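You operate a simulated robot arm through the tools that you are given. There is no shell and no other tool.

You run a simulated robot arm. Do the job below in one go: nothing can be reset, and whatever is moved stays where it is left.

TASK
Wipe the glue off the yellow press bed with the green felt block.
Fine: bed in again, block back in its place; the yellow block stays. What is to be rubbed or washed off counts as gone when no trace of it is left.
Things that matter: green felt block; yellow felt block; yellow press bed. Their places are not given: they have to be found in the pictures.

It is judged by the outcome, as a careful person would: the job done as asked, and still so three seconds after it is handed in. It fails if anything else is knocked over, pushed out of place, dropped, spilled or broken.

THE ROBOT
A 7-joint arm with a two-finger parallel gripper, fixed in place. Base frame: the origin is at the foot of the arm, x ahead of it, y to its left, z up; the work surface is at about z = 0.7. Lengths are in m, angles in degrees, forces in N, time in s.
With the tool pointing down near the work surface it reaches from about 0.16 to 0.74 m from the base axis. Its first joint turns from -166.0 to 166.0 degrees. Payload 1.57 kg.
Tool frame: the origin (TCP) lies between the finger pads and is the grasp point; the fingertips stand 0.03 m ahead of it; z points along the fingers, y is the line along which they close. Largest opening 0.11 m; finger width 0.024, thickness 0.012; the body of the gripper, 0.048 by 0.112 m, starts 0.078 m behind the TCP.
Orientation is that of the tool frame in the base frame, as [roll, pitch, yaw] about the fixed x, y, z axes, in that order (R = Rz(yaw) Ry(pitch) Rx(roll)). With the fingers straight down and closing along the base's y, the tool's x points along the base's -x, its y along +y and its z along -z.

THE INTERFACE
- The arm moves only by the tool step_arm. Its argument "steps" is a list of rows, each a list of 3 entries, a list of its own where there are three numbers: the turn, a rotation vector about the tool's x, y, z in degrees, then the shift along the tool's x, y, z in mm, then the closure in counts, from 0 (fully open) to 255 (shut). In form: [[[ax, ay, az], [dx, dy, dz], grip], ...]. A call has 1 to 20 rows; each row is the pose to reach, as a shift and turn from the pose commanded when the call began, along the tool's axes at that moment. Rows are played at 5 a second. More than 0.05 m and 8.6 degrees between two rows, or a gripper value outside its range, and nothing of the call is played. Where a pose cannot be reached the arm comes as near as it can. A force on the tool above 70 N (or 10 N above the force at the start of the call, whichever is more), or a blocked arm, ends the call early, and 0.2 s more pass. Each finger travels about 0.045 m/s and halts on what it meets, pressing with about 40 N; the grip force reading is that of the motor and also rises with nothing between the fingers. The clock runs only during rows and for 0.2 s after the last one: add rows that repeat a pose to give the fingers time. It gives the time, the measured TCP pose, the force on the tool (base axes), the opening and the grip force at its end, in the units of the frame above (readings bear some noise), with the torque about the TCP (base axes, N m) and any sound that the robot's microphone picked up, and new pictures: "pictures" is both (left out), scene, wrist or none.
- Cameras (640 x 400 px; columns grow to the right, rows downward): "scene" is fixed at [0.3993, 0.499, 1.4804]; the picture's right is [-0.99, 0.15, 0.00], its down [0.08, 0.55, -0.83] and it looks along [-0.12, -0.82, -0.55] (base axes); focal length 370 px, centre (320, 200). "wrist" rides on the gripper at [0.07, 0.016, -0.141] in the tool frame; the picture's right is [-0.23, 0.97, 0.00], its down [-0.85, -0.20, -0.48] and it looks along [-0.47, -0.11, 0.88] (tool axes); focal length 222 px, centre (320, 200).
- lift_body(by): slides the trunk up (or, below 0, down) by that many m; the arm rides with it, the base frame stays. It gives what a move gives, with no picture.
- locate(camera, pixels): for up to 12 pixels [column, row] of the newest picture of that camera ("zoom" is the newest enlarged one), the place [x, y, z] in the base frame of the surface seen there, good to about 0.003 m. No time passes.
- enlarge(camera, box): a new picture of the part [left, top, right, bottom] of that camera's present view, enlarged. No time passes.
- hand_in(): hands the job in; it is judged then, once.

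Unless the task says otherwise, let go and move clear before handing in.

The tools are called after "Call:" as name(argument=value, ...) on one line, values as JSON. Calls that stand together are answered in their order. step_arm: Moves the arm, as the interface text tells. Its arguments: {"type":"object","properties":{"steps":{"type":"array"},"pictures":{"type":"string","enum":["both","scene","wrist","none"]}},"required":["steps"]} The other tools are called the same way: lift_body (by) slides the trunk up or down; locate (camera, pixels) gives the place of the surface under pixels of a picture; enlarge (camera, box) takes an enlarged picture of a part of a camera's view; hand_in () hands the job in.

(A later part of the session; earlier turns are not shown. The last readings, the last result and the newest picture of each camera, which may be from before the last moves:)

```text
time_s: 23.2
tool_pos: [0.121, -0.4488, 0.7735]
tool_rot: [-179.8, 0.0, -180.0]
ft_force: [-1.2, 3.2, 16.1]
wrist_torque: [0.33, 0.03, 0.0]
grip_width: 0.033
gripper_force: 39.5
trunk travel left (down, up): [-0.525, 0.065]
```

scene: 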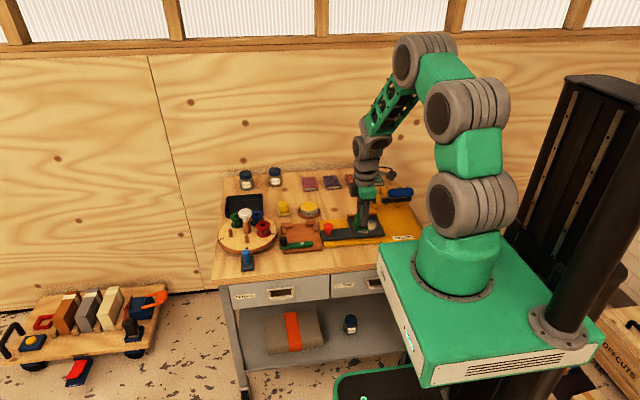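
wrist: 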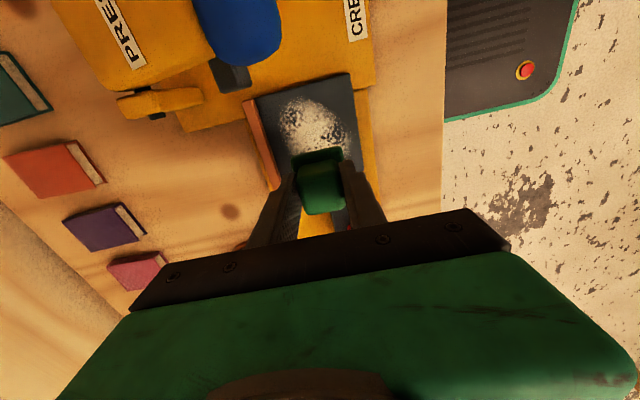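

Contact is made with about 16 N of pressure. I'll stroke along y, the direction the slide is guided against, between about −0.475 and −0.424, and check the effect.

Call:
step_arm(steps=[[[0, 0, 0], [0, -7, 0], 255], [[0, 0, 0], [0, -14, 0], 255], [[0, 0, 0], [0, -21, 0], 255], [[0, 0, 0], [0, -26, 0], 255], [[0, 0, 0], [0, -18, 0], 255], [[0, 0, 0], [0, -10, 0], 255], [[0, 0, 0], [0, -2, 0], 255], [[0, 0, 0], [0, 6, 0], 255], [[0, 0, 0], [0, 14, 0], 255], [[0, 0, 0], [0, 20, 0], 255], [[0, 0, 0], [0, 25, 0], 255], [[0, 0, 0], [0, 25, 0], 255]], pictures="both")

```text
time_s: 25.8
tool_pos: [0.1195, -0.4233, 0.7733]
tool_rot: [-179.9, 0.0, -179.9]
ft_force: [0.0, -7.9, 23.8]
wrist_torque: [-0.29, -0.03, -0.04]
grip_width: 0.0328
gripper_force: 40.0
trunk travel left (down, up): [-0.525, 0.065]
```

scene: 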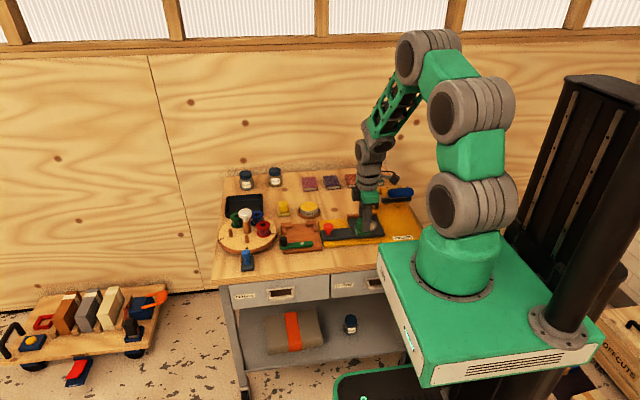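
wrist: 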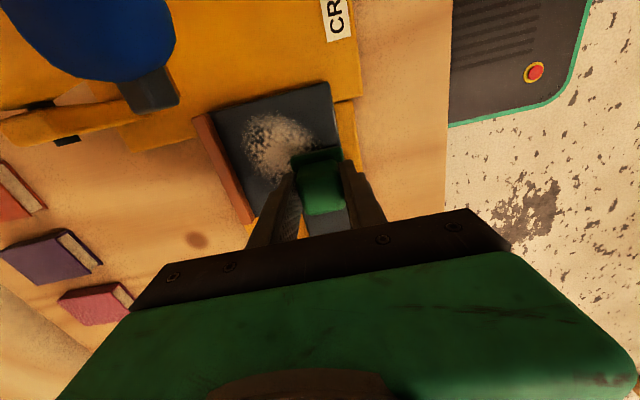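

Call:
enlarge(camera="wrist", box=[190, 70, 370, 240])

Call:
enlarge(camera="scene", box=[336, 190, 416, 250])

```text
2.35 times, centred on (280, 155) of wrist
```

zoom: 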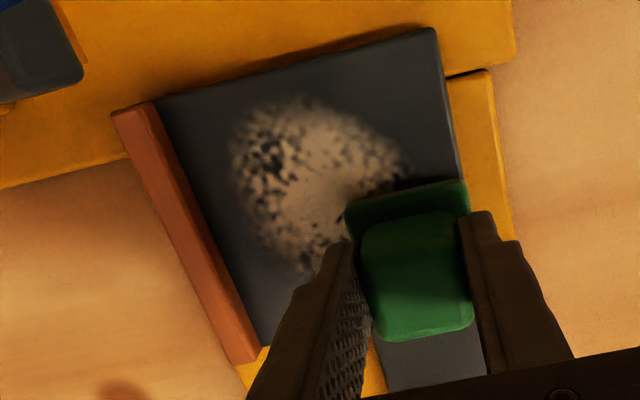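

```text
6.67 times, centred on (376, 220) of scene
```

zoom: 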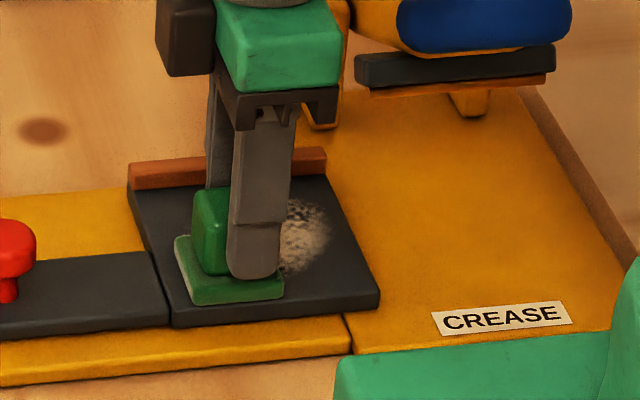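

The felt slides along the plate with modest forces. The strip it passed looks fainter, though some residue shows near zoom (300,255), so I'll repeat the strokes on this strip.

Call:
step_arm(steps=[[[0, 0, 0], [0, -10, 0], 255], [[0, 0, 0], [0, -20, 0], 255], [[0, 0, 0], [0, -30, 0], 255], [[0, 0, 0], [0, -40, 0], 255], [[0, 0, 0], [0, -50, 0], 255], [[0, 0, 0], [0, -40, 0], 255], [[0, 0, 0], [0, -30, 0], 255], [[0, 0, 0], [0, -20, 0], 255], [[0, 0, 0], [0, -10, 0], 255], [[0, 0, 0], [0, 0, 0], 255], [[0, 0, 0], [0, -10, 0], 255], [[0, 0, 0], [0, -20, 0], 255], [[0, 0, 0], [0, -30, 0], 255], [[0, 0, 0], [0, -40, 0], 255], [[0, 0, 0], [0, -50, 0], 255], [[0, 0, 0], [0, -40, 0], 255], [[0, 0, 0], [0, -30, 0], 255], [[0, 0, 0], [0, -20, 0], 255], [[0, 0, 0], [0, -10, 0], 255], [[0, 0, 0], [0, 0, 0], 255]], pictures="both")

Call:
enlarge(camera="wrist", box=[190, 70, 370, 240])

```text
time_s: 30.0
tool_pos: [0.1181, -0.4231, 0.7726]
tool_rot: [-180.0, -0.1, 180.0]
ft_force: [-0.3, 0.3, -0.7]
wrist_torque: [-0.02, 0.04, 0.02]
grip_width: 0.0326
gripper_force: 40.0
trunk travel left (down, up): [-0.525, 0.065]
```

scene: 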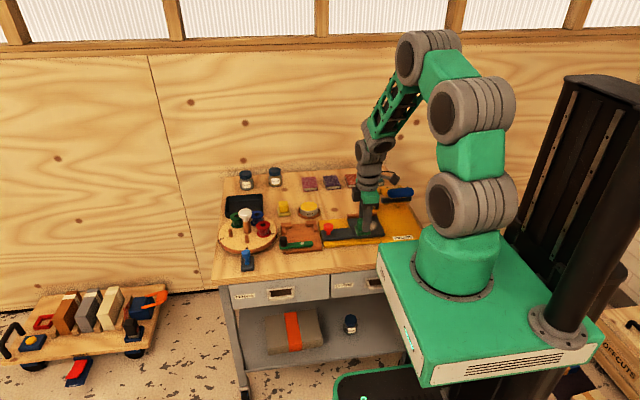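
wrist: 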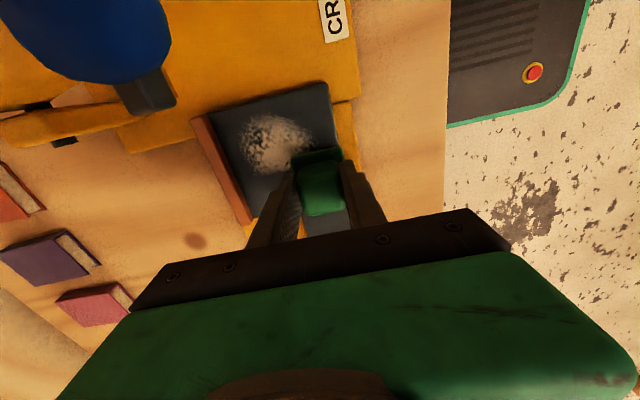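

```text
2.35 times, centred on (280, 155) of wrist
```

zoom: 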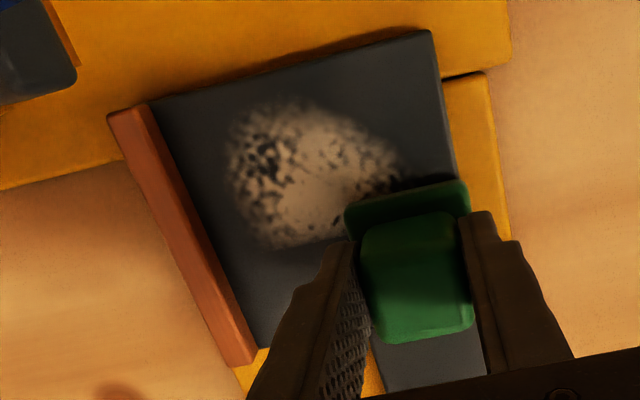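

The lower edge of the glue is now cleanly cut at zoom y≈245, but Fz has dropped to about 0, so the block seems to have ridden up slightly in the fingers. I'll check where the glue edge sits relative to the felt.

Call:
locate(camera="zoom", pixels=[[280, 247], [325, 240], [350, 205], [462, 182], [468, 210], [432, 35], [155, 105], [290, 100], [228, 180], [395, 160], [400, 275], [350, 230]])

Call:
enlarge(camera="scene", box=[346, 205, 394, 245])

```text
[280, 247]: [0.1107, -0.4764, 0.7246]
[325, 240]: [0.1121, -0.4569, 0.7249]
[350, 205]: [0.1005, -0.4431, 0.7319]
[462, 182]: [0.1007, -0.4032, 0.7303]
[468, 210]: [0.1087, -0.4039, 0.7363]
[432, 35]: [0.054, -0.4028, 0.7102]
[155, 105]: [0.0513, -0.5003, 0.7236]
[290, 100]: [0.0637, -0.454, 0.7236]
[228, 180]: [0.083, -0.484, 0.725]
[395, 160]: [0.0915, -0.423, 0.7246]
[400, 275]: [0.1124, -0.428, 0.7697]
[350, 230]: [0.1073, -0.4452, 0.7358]
```

```text
10.00 times, centred on (370, 225) of scene
```

zoom: 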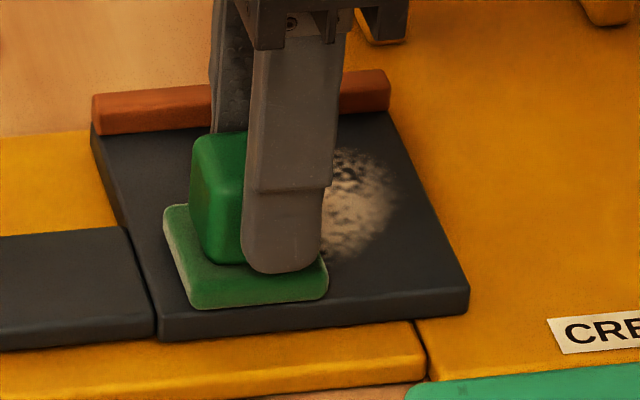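

The felt edge is at x≈0.100 but glue remains up to x≈0.111, so the inner part of the pad does the work. I'll raise 4 mm, shift 14 mm toward −x, press again with a little more depth, and check the force.

Call:
step_arm(steps=[[[0, 0, 0], [0, 0, -4], 255], [[0, 0, 0], [7, 0, -4], 255], [[0, 0, 0], [14, 0, -4], 255], [[0, 0, 0], [14, 0, -1], 255], [[0, 0, 0], [14, 0, 0.5], 255], [[0, 0, 0], [14, 0, 1], 255]], pictures="none")

```text
time_s: 31.4
tool_pos: [0.1062, -0.424, 0.7721]
tool_rot: [-180.0, -0.1, 179.9]
ft_force: [-0.7, 1.6, 8.0]
wrist_torque: [0.17, 0.12, 0.01]
grip_width: 0.0327
gripper_force: 40.1
trunk travel left (down, up): [-0.525, 0.065]
```

Contact is back at 8 N. I'll add a little depth and make two round trips along y on this strip.

Call:
step_arm(steps=[[[0, 0, 0], [0, -10, 0.6], 255], [[0, 0, 0], [0, -20, 0.6], 255], [[0, 0, 0], [0, -30, 0.6], 255], [[0, 0, 0], [0, -40, 0.6], 255], [[0, 0, 0], [0, -50, 0.6], 255], [[0, 0, 0], [0, -40, 0.6], 255], [[0, 0, 0], [0, -30, 0.6], 255], [[0, 0, 0], [0, -20, 0.6], 255], [[0, 0, 0], [0, -10, 0.6], 255], [[0, 0, 0], [0, 0, 0.6], 255], [[0, 0, 0], [0, -10, 0.8], 255], [[0, 0, 0], [0, -20, 0.8], 255], [[0, 0, 0], [0, -30, 0.8], 255], [[0, 0, 0], [0, -40, 0.8], 255], [[0, 0, 0], [0, -50, 0.8], 255], [[0, 0, 0], [0, -40, 0.8], 255], [[0, 0, 0], [0, -30, 0.8], 255], [[0, 0, 0], [0, -20, 0.8], 255], [[0, 0, 0], [0, -10, 0.8], 255], [[0, 0, 0], [0, 0, 0.8], 255]], pictures="both")

Call:
enlarge(camera="wrist", box=[190, 70, 370, 240])

```text
time_s: 35.6
tool_pos: [0.105, -0.4236, 0.7703]
tool_rot: [179.9, -0.1, -180.0]
ft_force: [-0.1, -0.2, 6.7]
wrist_torque: [-0.04, 0.07, -0.01]
grip_width: 0.0329
gripper_force: 40.5
trunk travel left (down, up): [-0.525, 0.065]
```

scene: 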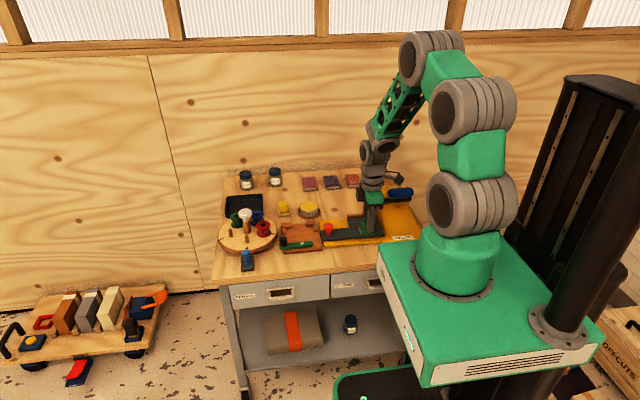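
wrist: 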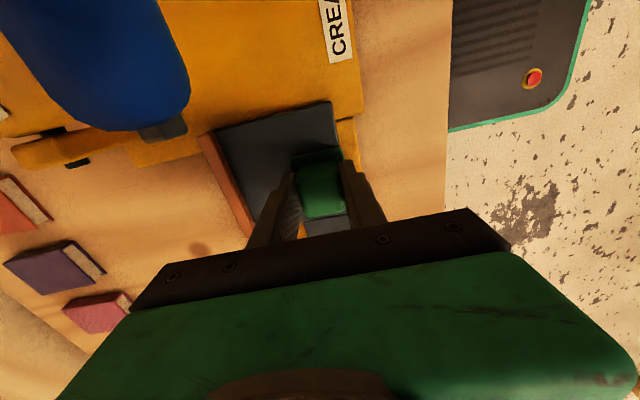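

```text
2.35 times, centred on (280, 155) of wrist
```

zoom: 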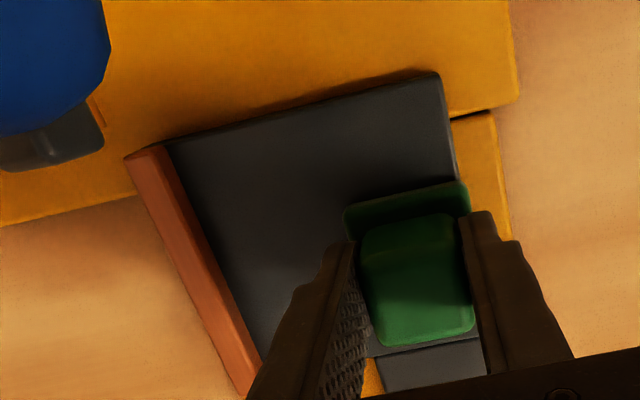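

No glue is visible any more on the exposed plate in the wrist zoom. I'll lift the block clear, above the fence height, and inspect the whole plate, including the part under the felt.

Call:
step_arm(steps=[[[0, 0, 0], [0, 0, -15], 255], [[0, 0, 0], [0, 0, -35], 255], [[0, 0, 0], [0, 0, -60], 255], [[0, 0, 0], [-25, 0, -80], 255], [[0, 0, 0], [-50, 0, -80], 255], [[0, 0, 0], [-75, 0, -80], 255], [[0, 0, 0], [-75, 0, -80], 255]], pictures="both")

Call:
enlarge(camera="wrist", box=[230, 20, 370, 130])

Call:
enlarge(camera="scene", box=[346, 205, 394, 245])

```text
time_s: 37.2
tool_pos: [0.1808, -0.4232, 0.851]
tool_rot: [180.0, 0.0, -180.0]
ft_force: [-0.6, 0.8, -0.7]
wrist_torque: [0.01, 0.03, 0.02]
grip_width: 0.0325
gripper_force: 40.4
trunk travel left (down, up): [-0.525, 0.065]
```

scene: 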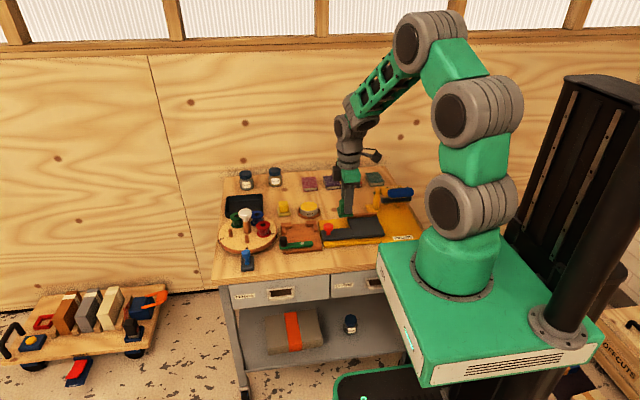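
wrist: 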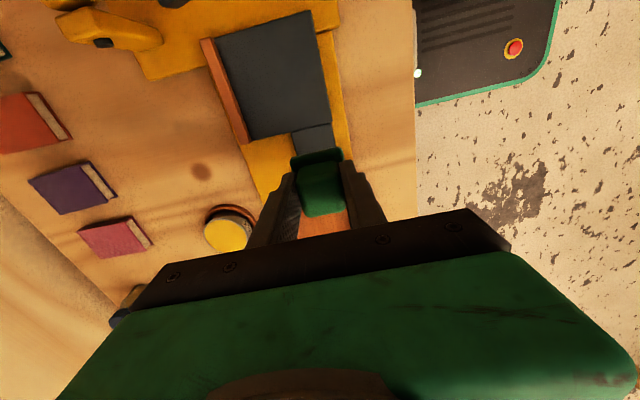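

```text
3.64 times, centred on (300, 75) of wrist
```

zoom: 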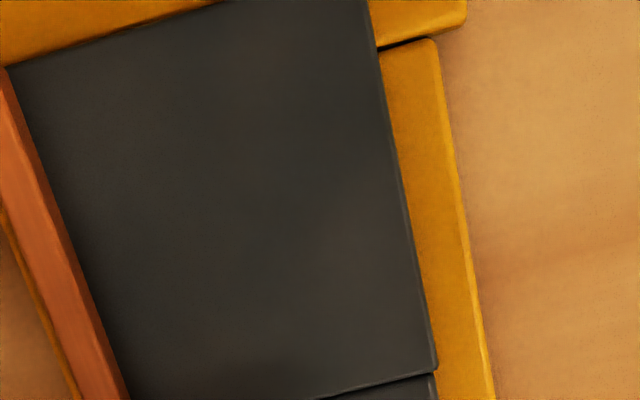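

```text
10.00 times, centred on (370, 225) of scene
```

zoom: 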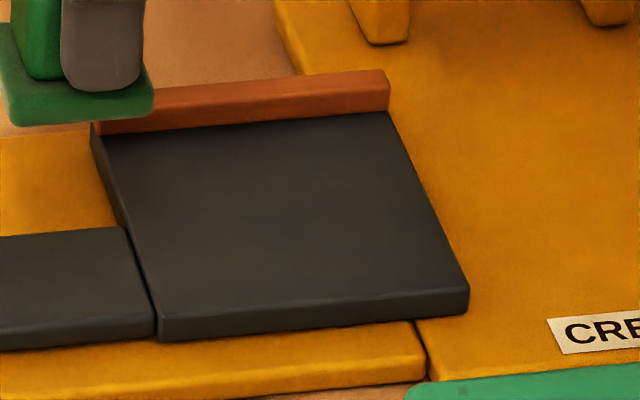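

The plate looks clean at this scale, but a faint brownish tint could be residue. I'll enlarge further to make sure no trace is left.

Call:
enlarge(camera="wrist", box=[236, 20, 300, 60])

Call:
enlarge(camera="wrist", box=[260, 60, 340, 140])

Call:
enlarge(camera="scene", box=[354, 212, 394, 240])

```text
10.00 times, centred on (268, 40) of wrist
```

zoom: 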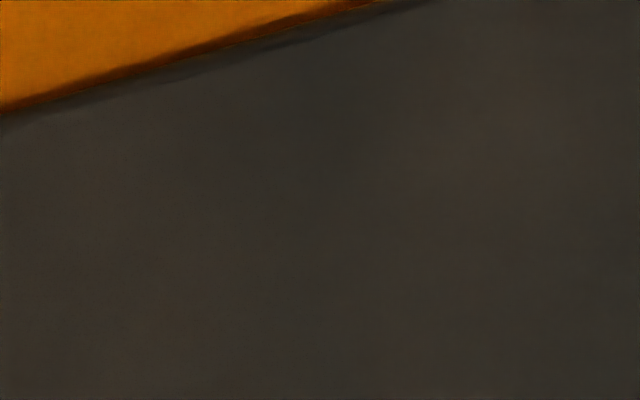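

```text
5.00 times, centred on (300, 100) of wrist
```

zoom: 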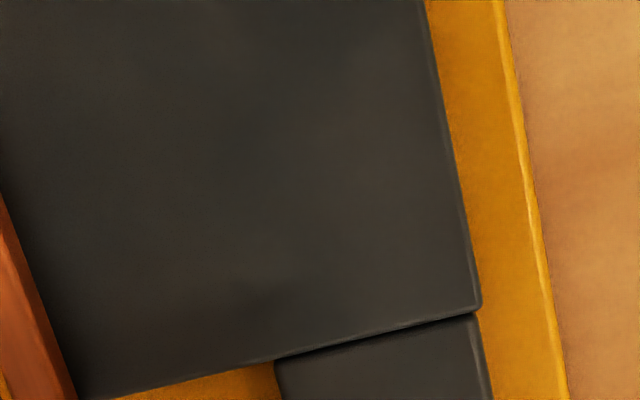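

```text
14.29 times, centred on (374, 226) of scene
```

zoom: 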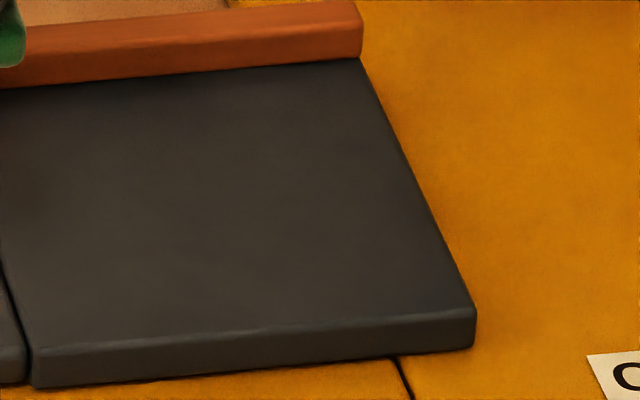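

The plate looks uniformly dark. The patch faded as a whole rather than strip by strip, so I'll add safety strokes over the −x part I haven't rubbed directly, around TCP x≈0.092. First I'll move back over the plate and touch down gently.

Call:
step_arm(steps=[[[0, 0, 0], [30, -10, 0], 255], [[0, 0, 0], [60, -20, 0], 255], [[0, 0, 0], [88, -25, 0], 255], [[0, 0, 0], [88, -25, 25], 255], [[0, 0, 0], [88, -25, 50], 255], [[0, 0, 0], [88, -25, 68], 255], [[0, 0, 0], [88, -25, 76], 255], [[0, 0, 0], [88, -25, 79], 255], [[0, 0, 0], [88, -25, 80], 255]], pictures="both")

Call:
enlarge(camera="scene", box=[330, 160, 426, 250])

```text
time_s: 39.2
tool_pos: [0.0916, -0.4487, 0.7708]
tool_rot: [-179.9, 0.0, -179.9]
ft_force: [0.4, 0.4, -0.7]
wrist_torque: [-0.01, -0.03, -0.01]
grip_width: 0.0327
gripper_force: 40.4
trunk travel left (down, up): [-0.525, 0.065]
```

scene: 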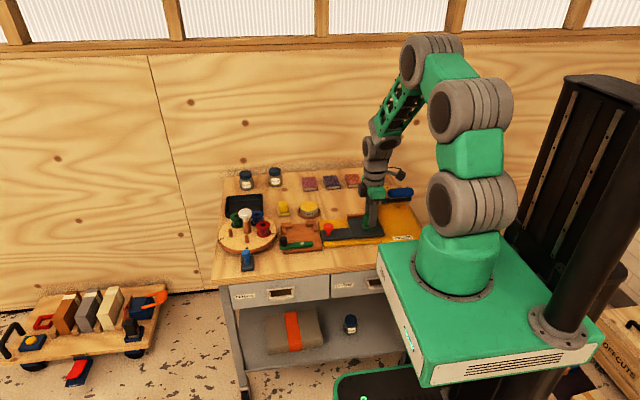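
wrist: 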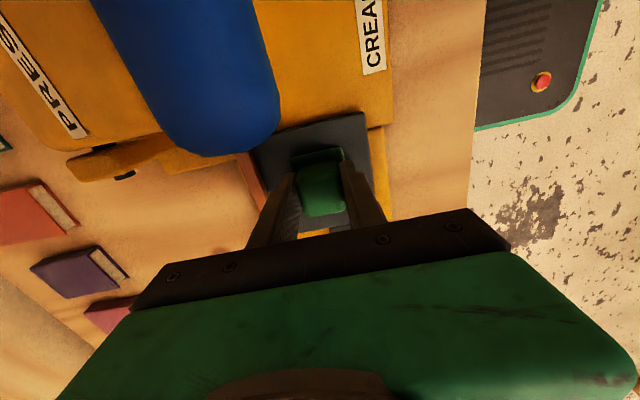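

```text
4.44 times, centred on (378, 205) of scene
```

zoom: 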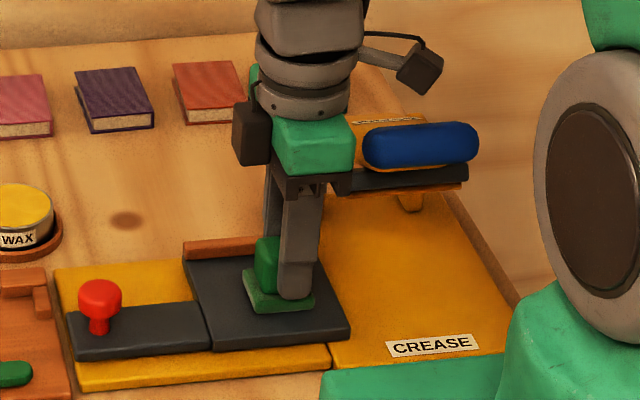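

The hand clears the blue handle, and Fz is still about 0. I'll press about 1 mm more and stroke along y, keeping x where it is.

Call:
step_arm(steps=[[[0, 0, 0], [0, 0, 0.7], 255], [[0, 0, 0], [0, 0, 1.2], 255], [[0, 0, 0], [0, 8, 1.2], 255], [[0, 0, 0], [0, 16, 1.2], 255], [[0, 0, 0], [0, 24, 1.2], 255], [[0, 0, 0], [0, 14, 1.2], 255], [[0, 0, 0], [0, 4, 1.2], 255], [[0, 0, 0], [0, -6, 1.2], 255], [[0, 0, 0], [0, -16, 1.2], 255], [[0, 0, 0], [0, -25, 1.2], 255], [[0, 0, 0], [0, -15, 1.4], 255], [[0, 0, 0], [0, -5, 1.4], 255], [[0, 0, 0], [0, 5, 1.4], 255], [[0, 0, 0], [0, 15, 1.4], 255], [[0, 0, 0], [0, 24, 1.4], 255], [[0, 0, 0], [0, 14, 1.4], 255], [[0, 0, 0], [0, 4, 1.4], 255], [[0, 0, 0], [0, -6, 1.4], 255], [[0, 0, 0], [0, -16, 1.4], 255], [[0, 0, 0], [0, -25, 1.4], 255]], pictures="none")

```text
time_s: 43.4
tool_pos: [0.0946, -0.4744, 0.7708]
tool_rot: [-179.9, -0.1, 180.0]
ft_force: [0.6, 7.5, 22.9]
wrist_torque: [0.4, -0.02, 0.0]
grip_width: 0.0329
gripper_force: 39.7
trunk travel left (down, up): [-0.525, 0.065]
```

Contact was good, with Fz at 23 N during the stroke. I'll do one more strip 12 mm nearer the press (hand still about 15 mm clear of the handle), lifting between strips so the bed isn't dragged.

Call:
step_arm(steps=[[[0, 0, 0], [0, 1, -4], 255], [[0, 0, 0], [6, 2, -4], 255], [[0, 0, 0], [12, 2, -4], 255], [[0, 0, 0], [12, 2, -1], 255], [[0, 0, 0], [12, 2, 0], 255], [[0, 0, 0], [12, 10, 0], 255], [[0, 0, 0], [12, 20, 0], 255], [[0, 0, 0], [12, 30, 0], 255], [[0, 0, 0], [12, 40, 0], 255], [[0, 0, 0], [12, 49, 0], 255], [[0, 0, 0], [12, 40, 0], 255], [[0, 0, 0], [12, 30, 0], 255], [[0, 0, 0], [12, 20, 0], 255], [[0, 0, 0], [12, 10, 0], 255], [[0, 0, 0], [12, 1, 0], 255], [[0, 0, 0], [12, 10, 0], 255], [[0, 0, 0], [12, 20, 0], 255], [[0, 0, 0], [12, 30, 0], 255], [[0, 0, 0], [12, 40, 0], 255], [[0, 0, 0], [12, 48, 0], 255]], pictures="both")

```text
time_s: 47.6
tool_pos: [0.0792, -0.4251, 0.7699]
tool_rot: [-179.9, -0.1, -180.0]
ft_force: [-0.8, -6.8, 21.8]
wrist_torque: [-0.09, 0.04, -0.03]
grip_width: 0.0331
gripper_force: 40.0
trunk travel left (down, up): [-0.525, 0.065]
```

scene: 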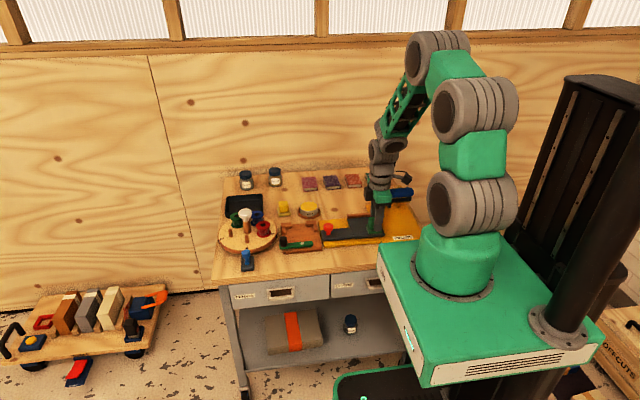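
wrist: 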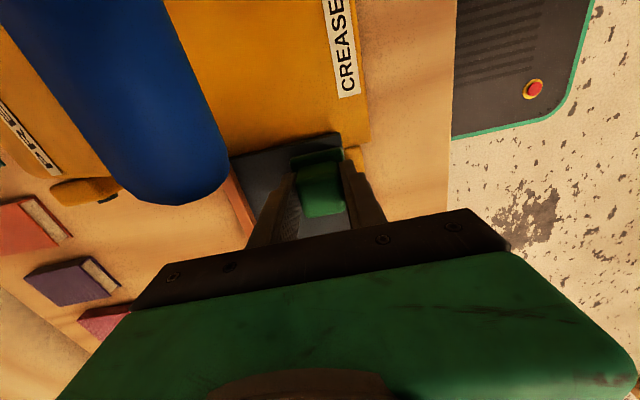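

The forces were fine. I'll lift straight up, move clear toward +x, and inspect the plate again.

Call:
step_arm(steps=[[[0, 0, 0], [0, 0, -10], 255], [[0, 0, 0], [-5, 0, -35], 255], [[0, 0, 0], [-20, 0, -60], 255], [[0, 0, 0], [-45, 0, -80], 255], [[0, 0, 0], [-75, 0, -80], 255], [[0, 0, 0], [-98, 0, -80], 255], [[0, 0, 0], [-98, 0, -80], 255]], pictures="both")

Call:
enlarge(camera="wrist", box=[220, 0, 360, 140])

Call:
enlarge(camera="scene", box=[346, 205, 394, 245])

```text
time_s: 49.2
tool_pos: [0.1794, -0.4274, 0.8504]
tool_rot: [180.0, 0.0, 180.0]
ft_force: [0.0, -0.1, -0.1]
wrist_torque: [0.0, 0.0, 0.02]
grip_width: 0.0329
gripper_force: 39.8
trunk travel left (down, up): [-0.525, 0.065]
```

scene: 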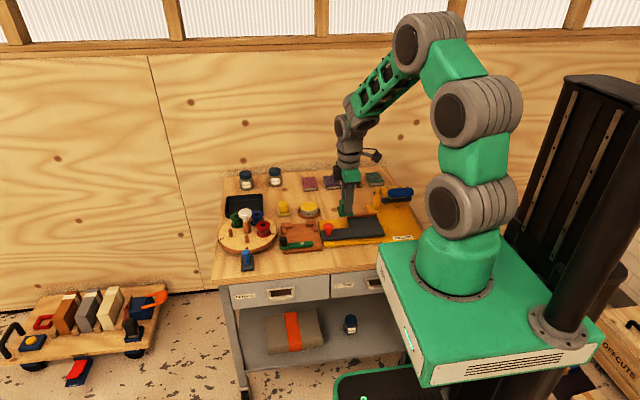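
wrist: 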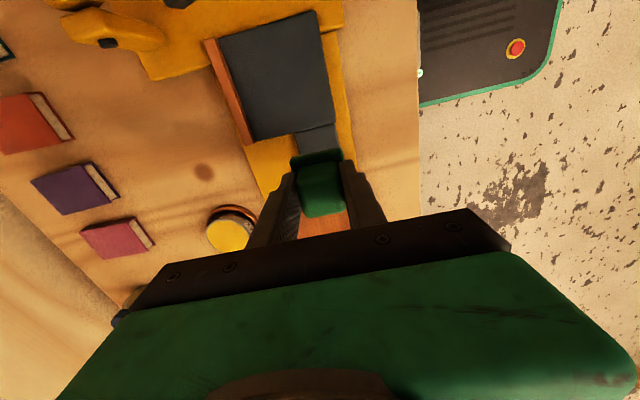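

```text
2.86 times, centred on (290, 70) of wrist
```

zoom: 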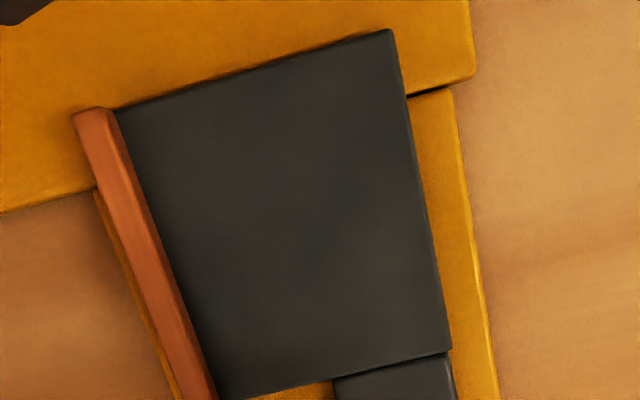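

```text
10.00 times, centred on (370, 225) of scene
```

zoom: 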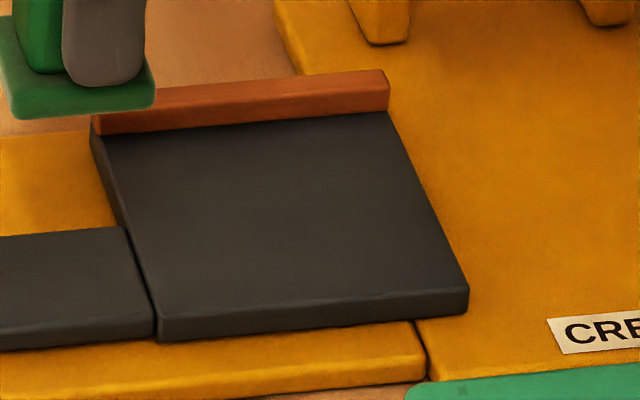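

The plate is clean in both views. Next I'll carry the block back to above its spot, (0.1478,−0.6703) with yaw +9° as when picked up, staying at z≈0.85 for the traverse.

Call:
step_arm(steps=[[[0, 0, -1], [4, -30.5, 0], 255], [[0, 0, -2], [8, -61, 0], 255], [[0, 0, -3], [12, -91.5, 0], 255], [[0, 0, -4], [16, -122, 0], 255], [[0, 0, -5.5], [20, -152.5, 0], 255], [[0, 0, -7], [24, -183, 0], 255], [[0, 0, -8], [28, -213.5, 0], 255], [[0, 0, -9], [32.2, -244.3, 0], 255], [[0, 0, -9], [32.2, -244.3, 20], 255], [[0, 0, -9], [32.2, -244.3, 45], 255], [[0, 0, -9], [32.2, -244.3, 65], 255], [[0, 0, -9], [32.2, -244.3, 80], 255], [[0, 0, -9], [32.2, -244.3, 87], 255], [[0, 0, -9], [32.2, -244.3, 87], 255]], pictures="both")

Call:
enlarge(camera="scene", box=[310, 170, 390, 220])

```text
time_s: 52.2
tool_pos: [0.145, -0.6703, 0.7608]
tool_rot: [-179.9, 0.0, -170.9]
ft_force: [0.1, 0.0, -1.5]
wrist_torque: [0.01, 0.0, -0.03]
grip_width: 0.0328
gripper_force: 40.4
trunk travel left (down, up): [-0.525, 0.065]
```

scene: 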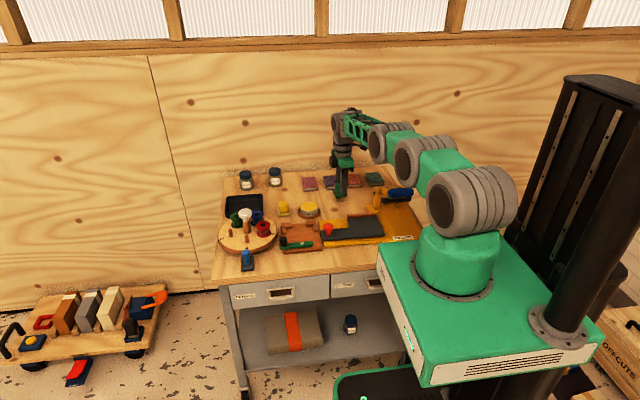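
wrist: 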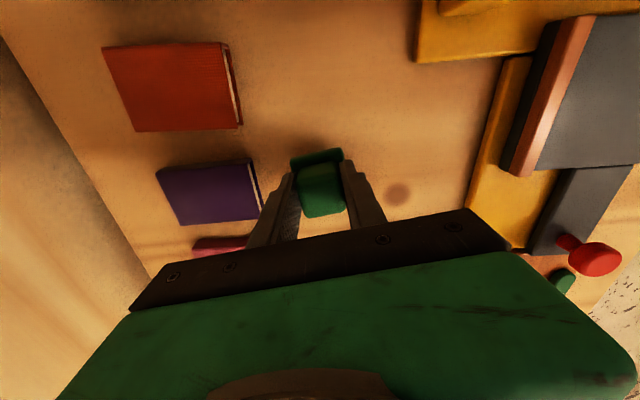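

```text
8.00 times, centred on (350, 195) of scene
```

zoom: 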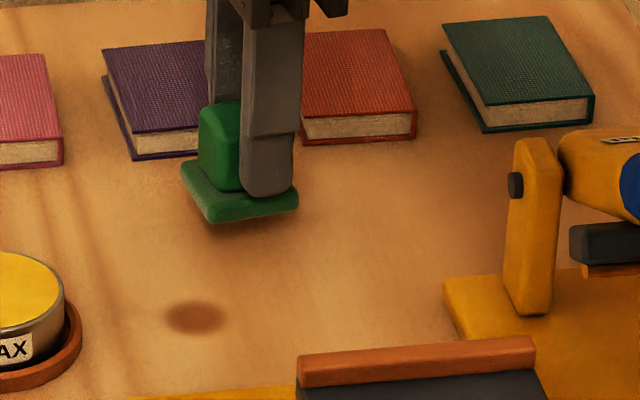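

The block hovers about 14 mm above its old spot, and its flange corners at zoom columns 212 and 297 match the starting picture. I'll lower it to near contact.

Call:
step_arm(steps=[[[0, 0, 0], [0, 0, 5], 255], [[0, 0, 0], [0, 0, 9], 255], [[0, 0, 0], [0, 0, 12], 255], [[0, 0, 0], [0, 0, 13], 255], [[0, 0, 0], [0, 0, 14], 255]], pictures="none")

```text
time_s: 53.4
tool_pos: [0.1471, -0.6694, 0.748]
tool_rot: [-179.9, 0.0, -171.0]
ft_force: [0.4, -0.1, -0.4]
wrist_torque: [-0.02, 0.02, 0.05]
grip_width: 0.0333
gripper_force: 40.2
trunk travel left (down, up): [-0.525, 0.065]
```

No contact yet at z=0.748. I'll go down in half-millimetre steps.

Call:
step_arm(steps=[[[0, 0, 0], [0, 0, 0.7], 255], [[0, 0, 0], [0, 0, 1.3], 255], [[0, 0, 0], [0, 0, 1.8], 255]], pictures="none")

```text
time_s: 54.2
tool_pos: [0.1462, -0.6698, 0.7458]
tool_rot: [-179.9, 0.1, -171.0]
ft_force: [-0.1, 0.3, -0.5]
wrist_torque: [0.01, -0.03, 0.01]
grip_width: 0.0327
gripper_force: 39.7
trunk travel left (down, up): [-0.525, 0.065]
```

Call:
step_arm(steps=[[[0, 0, 0], [0, 0, 0.5], 255], [[0, 0, 0], [0, 0, 1], 255]], pictures="both")

Call:
enlarge(camera="scene", box=[310, 170, 390, 220])

```text
time_s: 54.8
tool_pos: [0.1466, -0.6703, 0.7458]
tool_rot: [179.9, 0.1, -171.0]
ft_force: [0.0, 0.5, -0.4]
wrist_torque: [0.0, -0.03, 0.03]
grip_width: 0.0328
gripper_force: 39.7
trunk travel left (down, up): [-0.525, 0.065]
```

scene: 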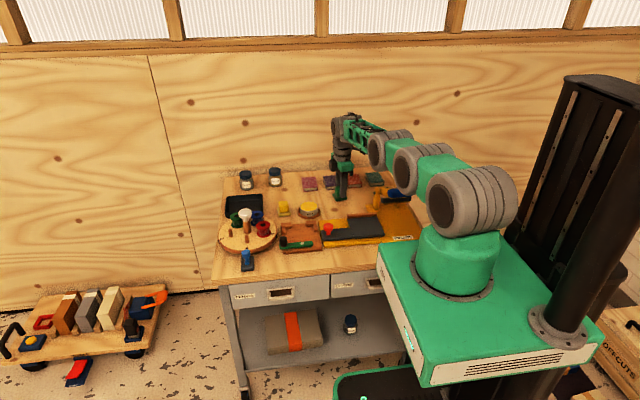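
wrist: 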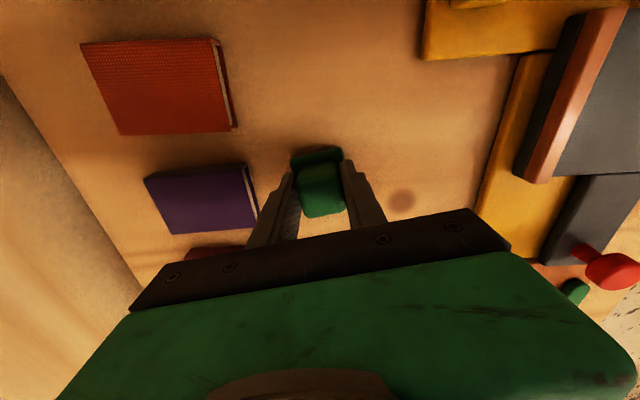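

```text
8.00 times, centred on (350, 195) of scene
```

zoom: 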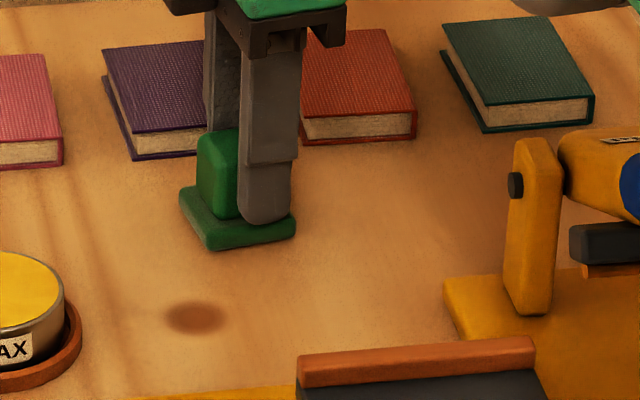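

The block looks nearly down, with corners at zoom (210,248) and (295,232) against (212,248) and (297,232) originally. There's no contact force yet, so I'll ease down another millimetre.

Call:
step_arm(steps=[[[0, 0, 0], [0, 0, 0.5], 255], [[0, 0, 0], [0, 0, 1], 255], [[0, 0, 0], [0, 0, 1], 255]], pictures="none")

```text
time_s: 55.6
tool_pos: [0.1464, -0.6717, 0.745]
tool_rot: [-180.0, 0.0, -171.0]
ft_force: [0.0, -0.9, 0.2]
wrist_torque: [-0.02, -0.02, 0.0]
grip_width: 0.033
gripper_force: 40.3
trunk travel left (down, up): [-0.525, 0.065]
```

Call:
step_arm(steps=[[[0, 0, 0], [0, 0, 0.5], 255], [[0, 0, 0], [0, 0, 1], 255], [[0, 0, 0], [0, 0, 1], 255]], pictures="none")

```text
time_s: 56.4
tool_pos: [0.1466, -0.6709, 0.7447]
tool_rot: [-179.9, 0.1, -171.0]
ft_force: [0.9, -1.6, 4.3]
wrist_torque: [0.02, -0.05, -0.02]
grip_width: 0.0327
gripper_force: 40.2
trunk travel left (down, up): [-0.525, 0.065]
```

Contact is reached at 4.3 N. I'll open to 70 mm only, because of the book, and then rise.

Call:
step_arm(steps=[[[0, 0, 0], [0, 0, 0], 180], [[0, 0, 0], [0, 0, 0], 93], [[0, 0, 0], [0, 0, 0], 93], [[0, 0, 0], [0, 0, 0], 93], [[0, 0, 0], [0, 0, 0], 93], [[0, 0, 0], [0, 0, -15], 93], [[0, 0, 0], [0, 0, -40], 93], [[0, 0, 0], [0, 0, -70], 93], [[0, 0, 0], [0, 0, -105], 93], [[0, 0, 0], [0, 0, -140], 93]], pictures="both")

Call:
enlarge(camera="scene", box=[310, 170, 390, 220])

```text
time_s: 58.6
tool_pos: [0.1469, -0.6691, 0.8842]
tool_rot: [-180.0, 0.0, -171.0]
ft_force: [-0.1, -0.7, -0.1]
wrist_torque: [0.0, 0.02, -0.03]
grip_width: 0.0699
gripper_force: 0.1
trunk travel left (down, up): [-0.525, 0.065]
```

scene: 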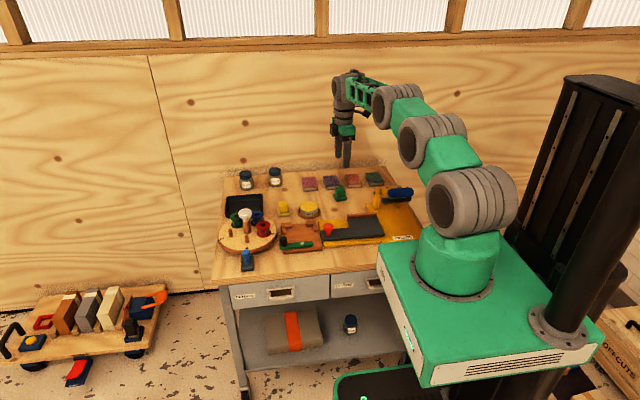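
wrist: 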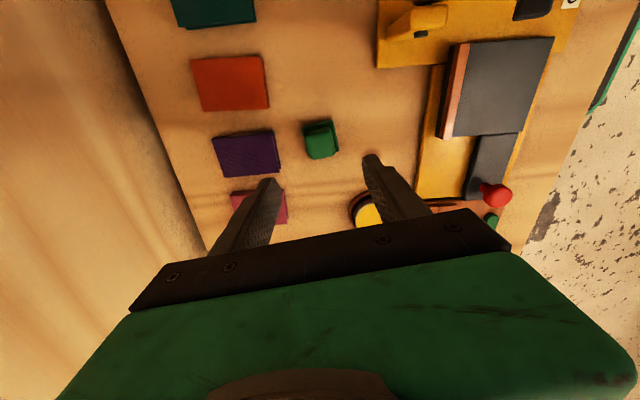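

```text
8.00 times, centred on (350, 195) of scene
```

zoom: 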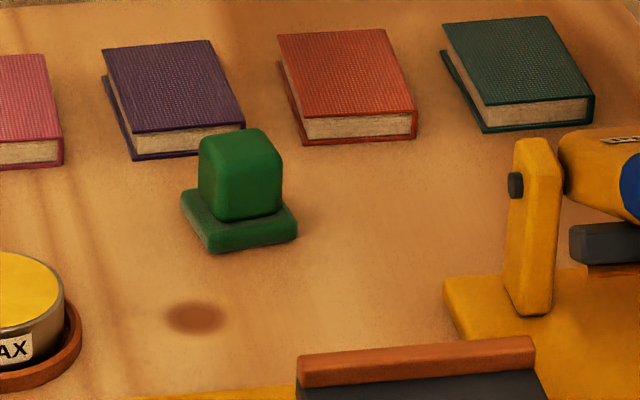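

The block is back, matching its starting picture to within about 1 mm, and the books are untouched. Next I'll return above the red knob (about 0.231,−0.429), with the tool squared, to push the bed in.

Call:
step_arm(steps=[[[0, 0, 1], [-15, 28, 0], 60], [[0, 0, 2], [-30, 56, 0], 0], [[0, 0, 3], [-45, 84, 0], 0], [[0, 0, 4], [-60, 112, 0], 0], [[0, 0, 5.5], [-76, 140, 0], 0], [[0, 0, 7], [-92, 168, 0], 0], [[0, 0, 8], [-107, 197, 0], 0], [[0, 0, 9], [-122, 225.3, 0], 0], [[0, 0, 9], [-122, 225.3, 0], 0]], pictures="both")

Call:
enlarge(camera="wrist", box=[230, 60, 390, 180])

```text
time_s: 60.6
tool_pos: [0.2337, -0.4282, 0.8816]
tool_rot: [-180.0, 0.0, 180.0]
ft_force: [-0.5, -0.2, -0.1]
wrist_torque: [-0.02, 0.02, 0.01]
grip_width: 0.1104
gripper_force: 0.0
trunk travel left (down, up): [-0.525, 0.065]
```

scene: 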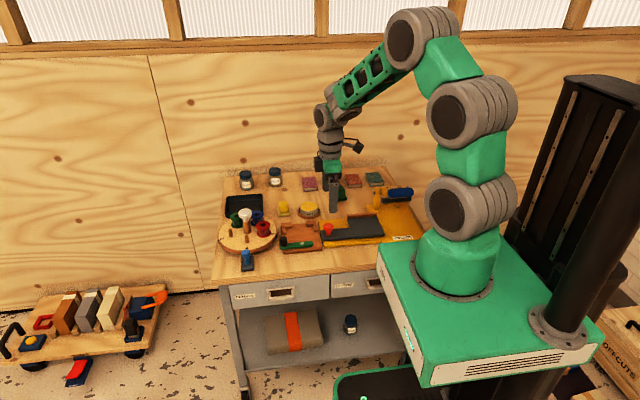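
wrist: 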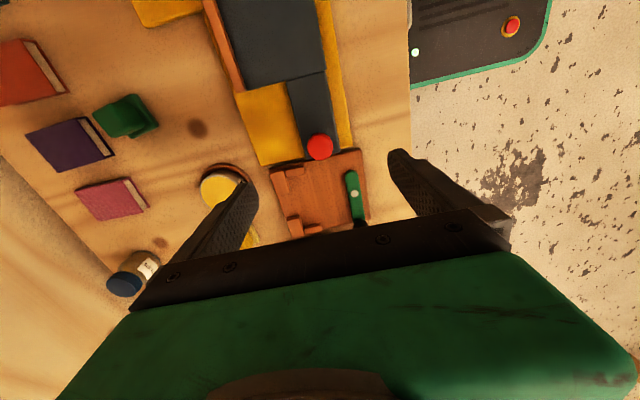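

```text
3.33 times, centred on (310, 120) of wrist
```

zoom: 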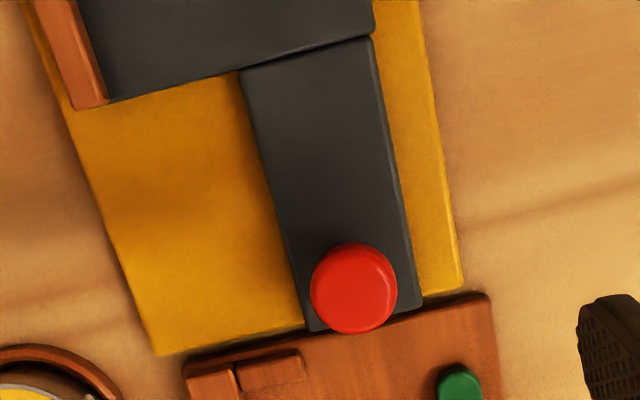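

Call:
locate(camera="zoom", pixels=[[354, 287], [315, 287], [393, 287], [354, 250], [354, 325], [245, 75], [372, 42]])

```text
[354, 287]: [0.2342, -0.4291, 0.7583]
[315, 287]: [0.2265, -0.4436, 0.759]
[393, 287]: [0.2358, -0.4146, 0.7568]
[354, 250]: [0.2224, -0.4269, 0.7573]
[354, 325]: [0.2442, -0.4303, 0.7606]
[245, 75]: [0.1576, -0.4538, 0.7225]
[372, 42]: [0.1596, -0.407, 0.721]
```

The knob is centred at about (0.2325,−0.429), right under the TCP. I'll descend 122 mm and grip it.

Call:
step_arm(steps=[[[0, 0, 0], [0, 0, 30], 0], [[0, 0, 0], [0, 0, 60], 0], [[0, 0, 0], [0, 0, 85], 0], [[0, 0, 0], [0, 0, 105], 0], [[0, 0, 0], [0, 0, 117], 0], [[0, 0, 0], [0, 0, 122], 0], [[0, 0, 0], [0, 0, 122], 120], [[0, 0, 0], [0, 0, 122], 255], [[0, 0, 0], [0, 0, 122], 255], [[0, 0, 0], [0, 0, 122], 255], [[0, 0, 0], [0, 0, 122], 255], [[0, 0, 0], [0, 0, 122], 255], [[0, 0, 0], [0, 0, 122], 255]], pictures="both")

```text
time_s: 63.4
tool_pos: [0.2315, -0.4296, 0.7608]
tool_rot: [-179.9, 0.1, -180.0]
ft_force: [0.6, -1.7, -1.5]
wrist_torque: [-0.05, 0.02, 0.0]
grip_width: 0.0314
gripper_force: 36.1
trunk travel left (down, up): [-0.525, 0.065]
```

scene: 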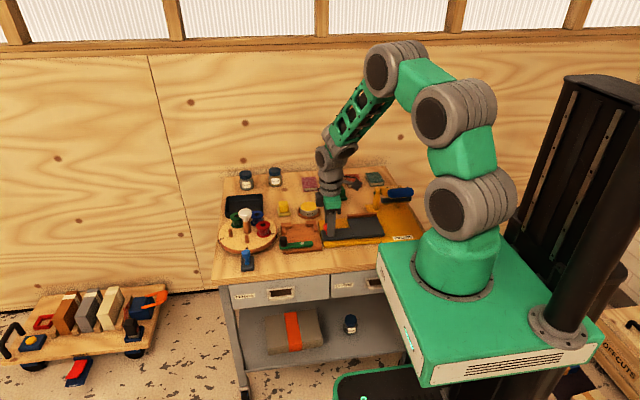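
wrist: 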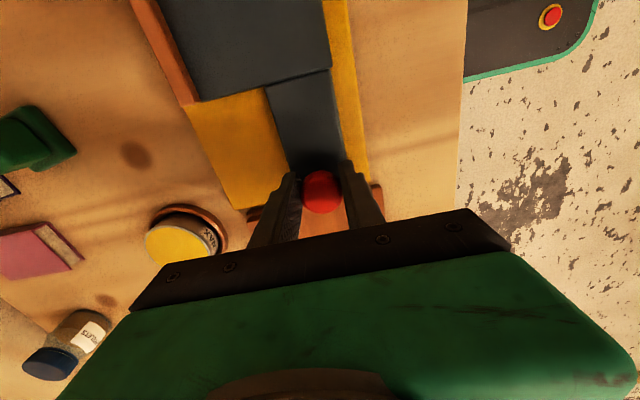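

The knob is gripped at 31.4 mm with low forces. I'll push the bed in toward −x, 96 mm in small rows, then check the last stretch.

Call:
step_arm(steps=[[[0, 0, 0], [6, 0, 0], 255], [[0, 0, 0], [12, 0, 0], 255], [[0, 0, 0], [18, 0, 0], 255], [[0, 0, 0], [24, 0, 0], 255], [[0, 0, 0], [30, 0, 0], 255], [[0, 0, 0], [36, 0, 0], 255], [[0, 0, 0], [42, 0, 0], 255], [[0, 0, 0], [48, 0, 0], 255], [[0, 0, 0], [54, 0, 0], 255], [[0, 0, 0], [60, 0, 0], 255], [[0, 0, 0], [66, 0, 0], 255], [[0, 0, 0], [72, 0, 0], 255], [[0, 0, 0], [78, 0, 0], 255], [[0, 0, 0], [84, 0, 0], 255], [[0, 0, 0], [90, 0, 0], 255], [[0, 0, 0], [96, 0, 0], 255], [[0, 0, 0], [96, 0, 0], 255]], pictures="both")

Call:
enlarge(camera="scene", box=[320, 180, 432, 250])

```text
time_s: 67.0
tool_pos: [0.1362, -0.4287, 0.7616]
tool_rot: [180.0, 0.0, -180.0]
ft_force: [2.2, -9.1, -6.9]
wrist_torque: [-0.2, -0.09, 0.03]
grip_width: 0.0314
gripper_force: 40.7
trunk travel left (down, up): [-0.525, 0.065]
```

scene: 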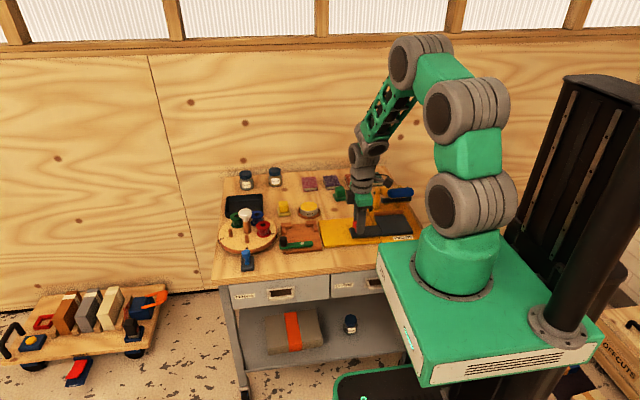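
wrist: 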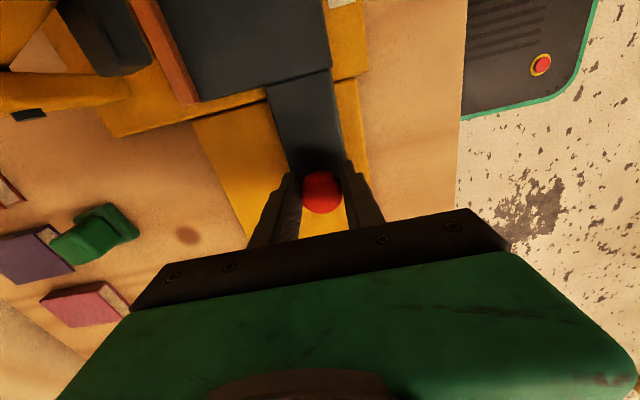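

```text
5.71 times, centred on (376, 215) of scene
```

zoom: 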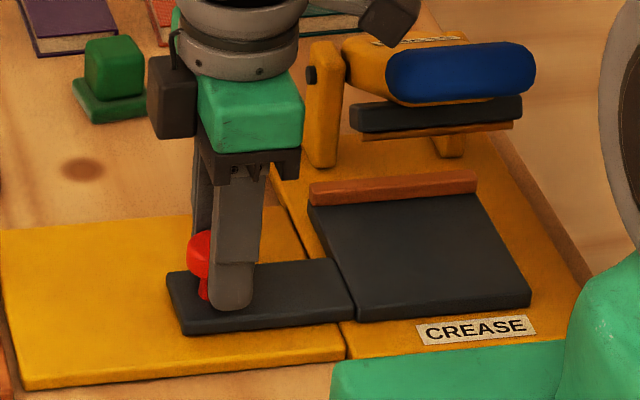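

The bed is 12 mm short of its starting position. I'll push in with small rows and watch for the stop.

Call:
step_arm(steps=[[[0, 0, 0], [2, 0.5, 0.5], 255], [[0, 0, 0], [4, 0.5, 0.5], 255], [[0, 0, 0], [6, 0.5, 0.5], 255], [[0, 0, 0], [8, 0.5, 0.5], 255], [[0, 0, 0], [10, 0.5, 0.5], 255], [[0, 0, 0], [11, 0.5, 0.5], 255], [[0, 0, 0], [12, 0.5, 0.5], 255], [[0, 0, 0], [12, 0.5, 0.5], 255]], pictures="both")

Call:
enlarge(camera="scene", box=[340, 180, 436, 240])

```text
time_s: 68.8
tool_pos: [0.1232, -0.4292, 0.7606]
tool_rot: [-179.9, 0.0, 179.9]
ft_force: [1.4, -11.1, 13.5]
wrist_torque: [-0.13, -0.09, 0.03]
grip_width: 0.0314
gripper_force: 39.3
trunk travel left (down, up): [-0.525, 0.065]
```

scene: 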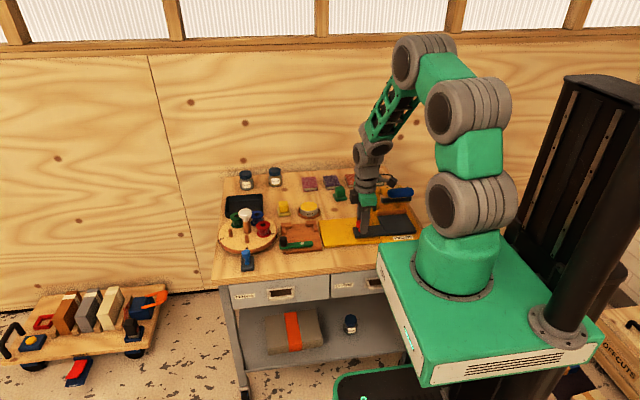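
wrist: 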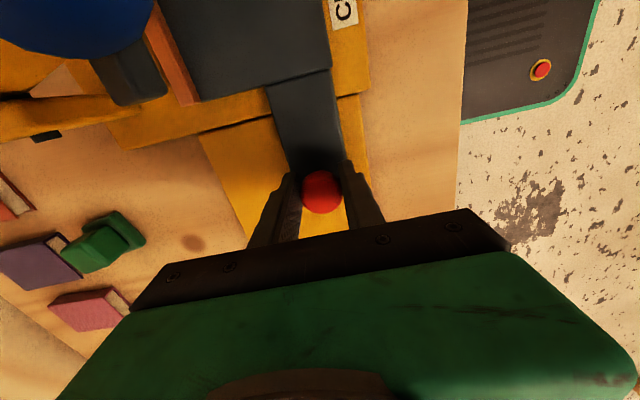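

```text
6.67 times, centred on (388, 210) of scene
```

zoom: 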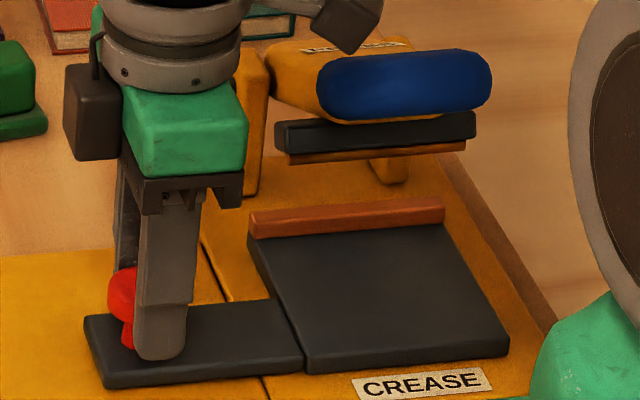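

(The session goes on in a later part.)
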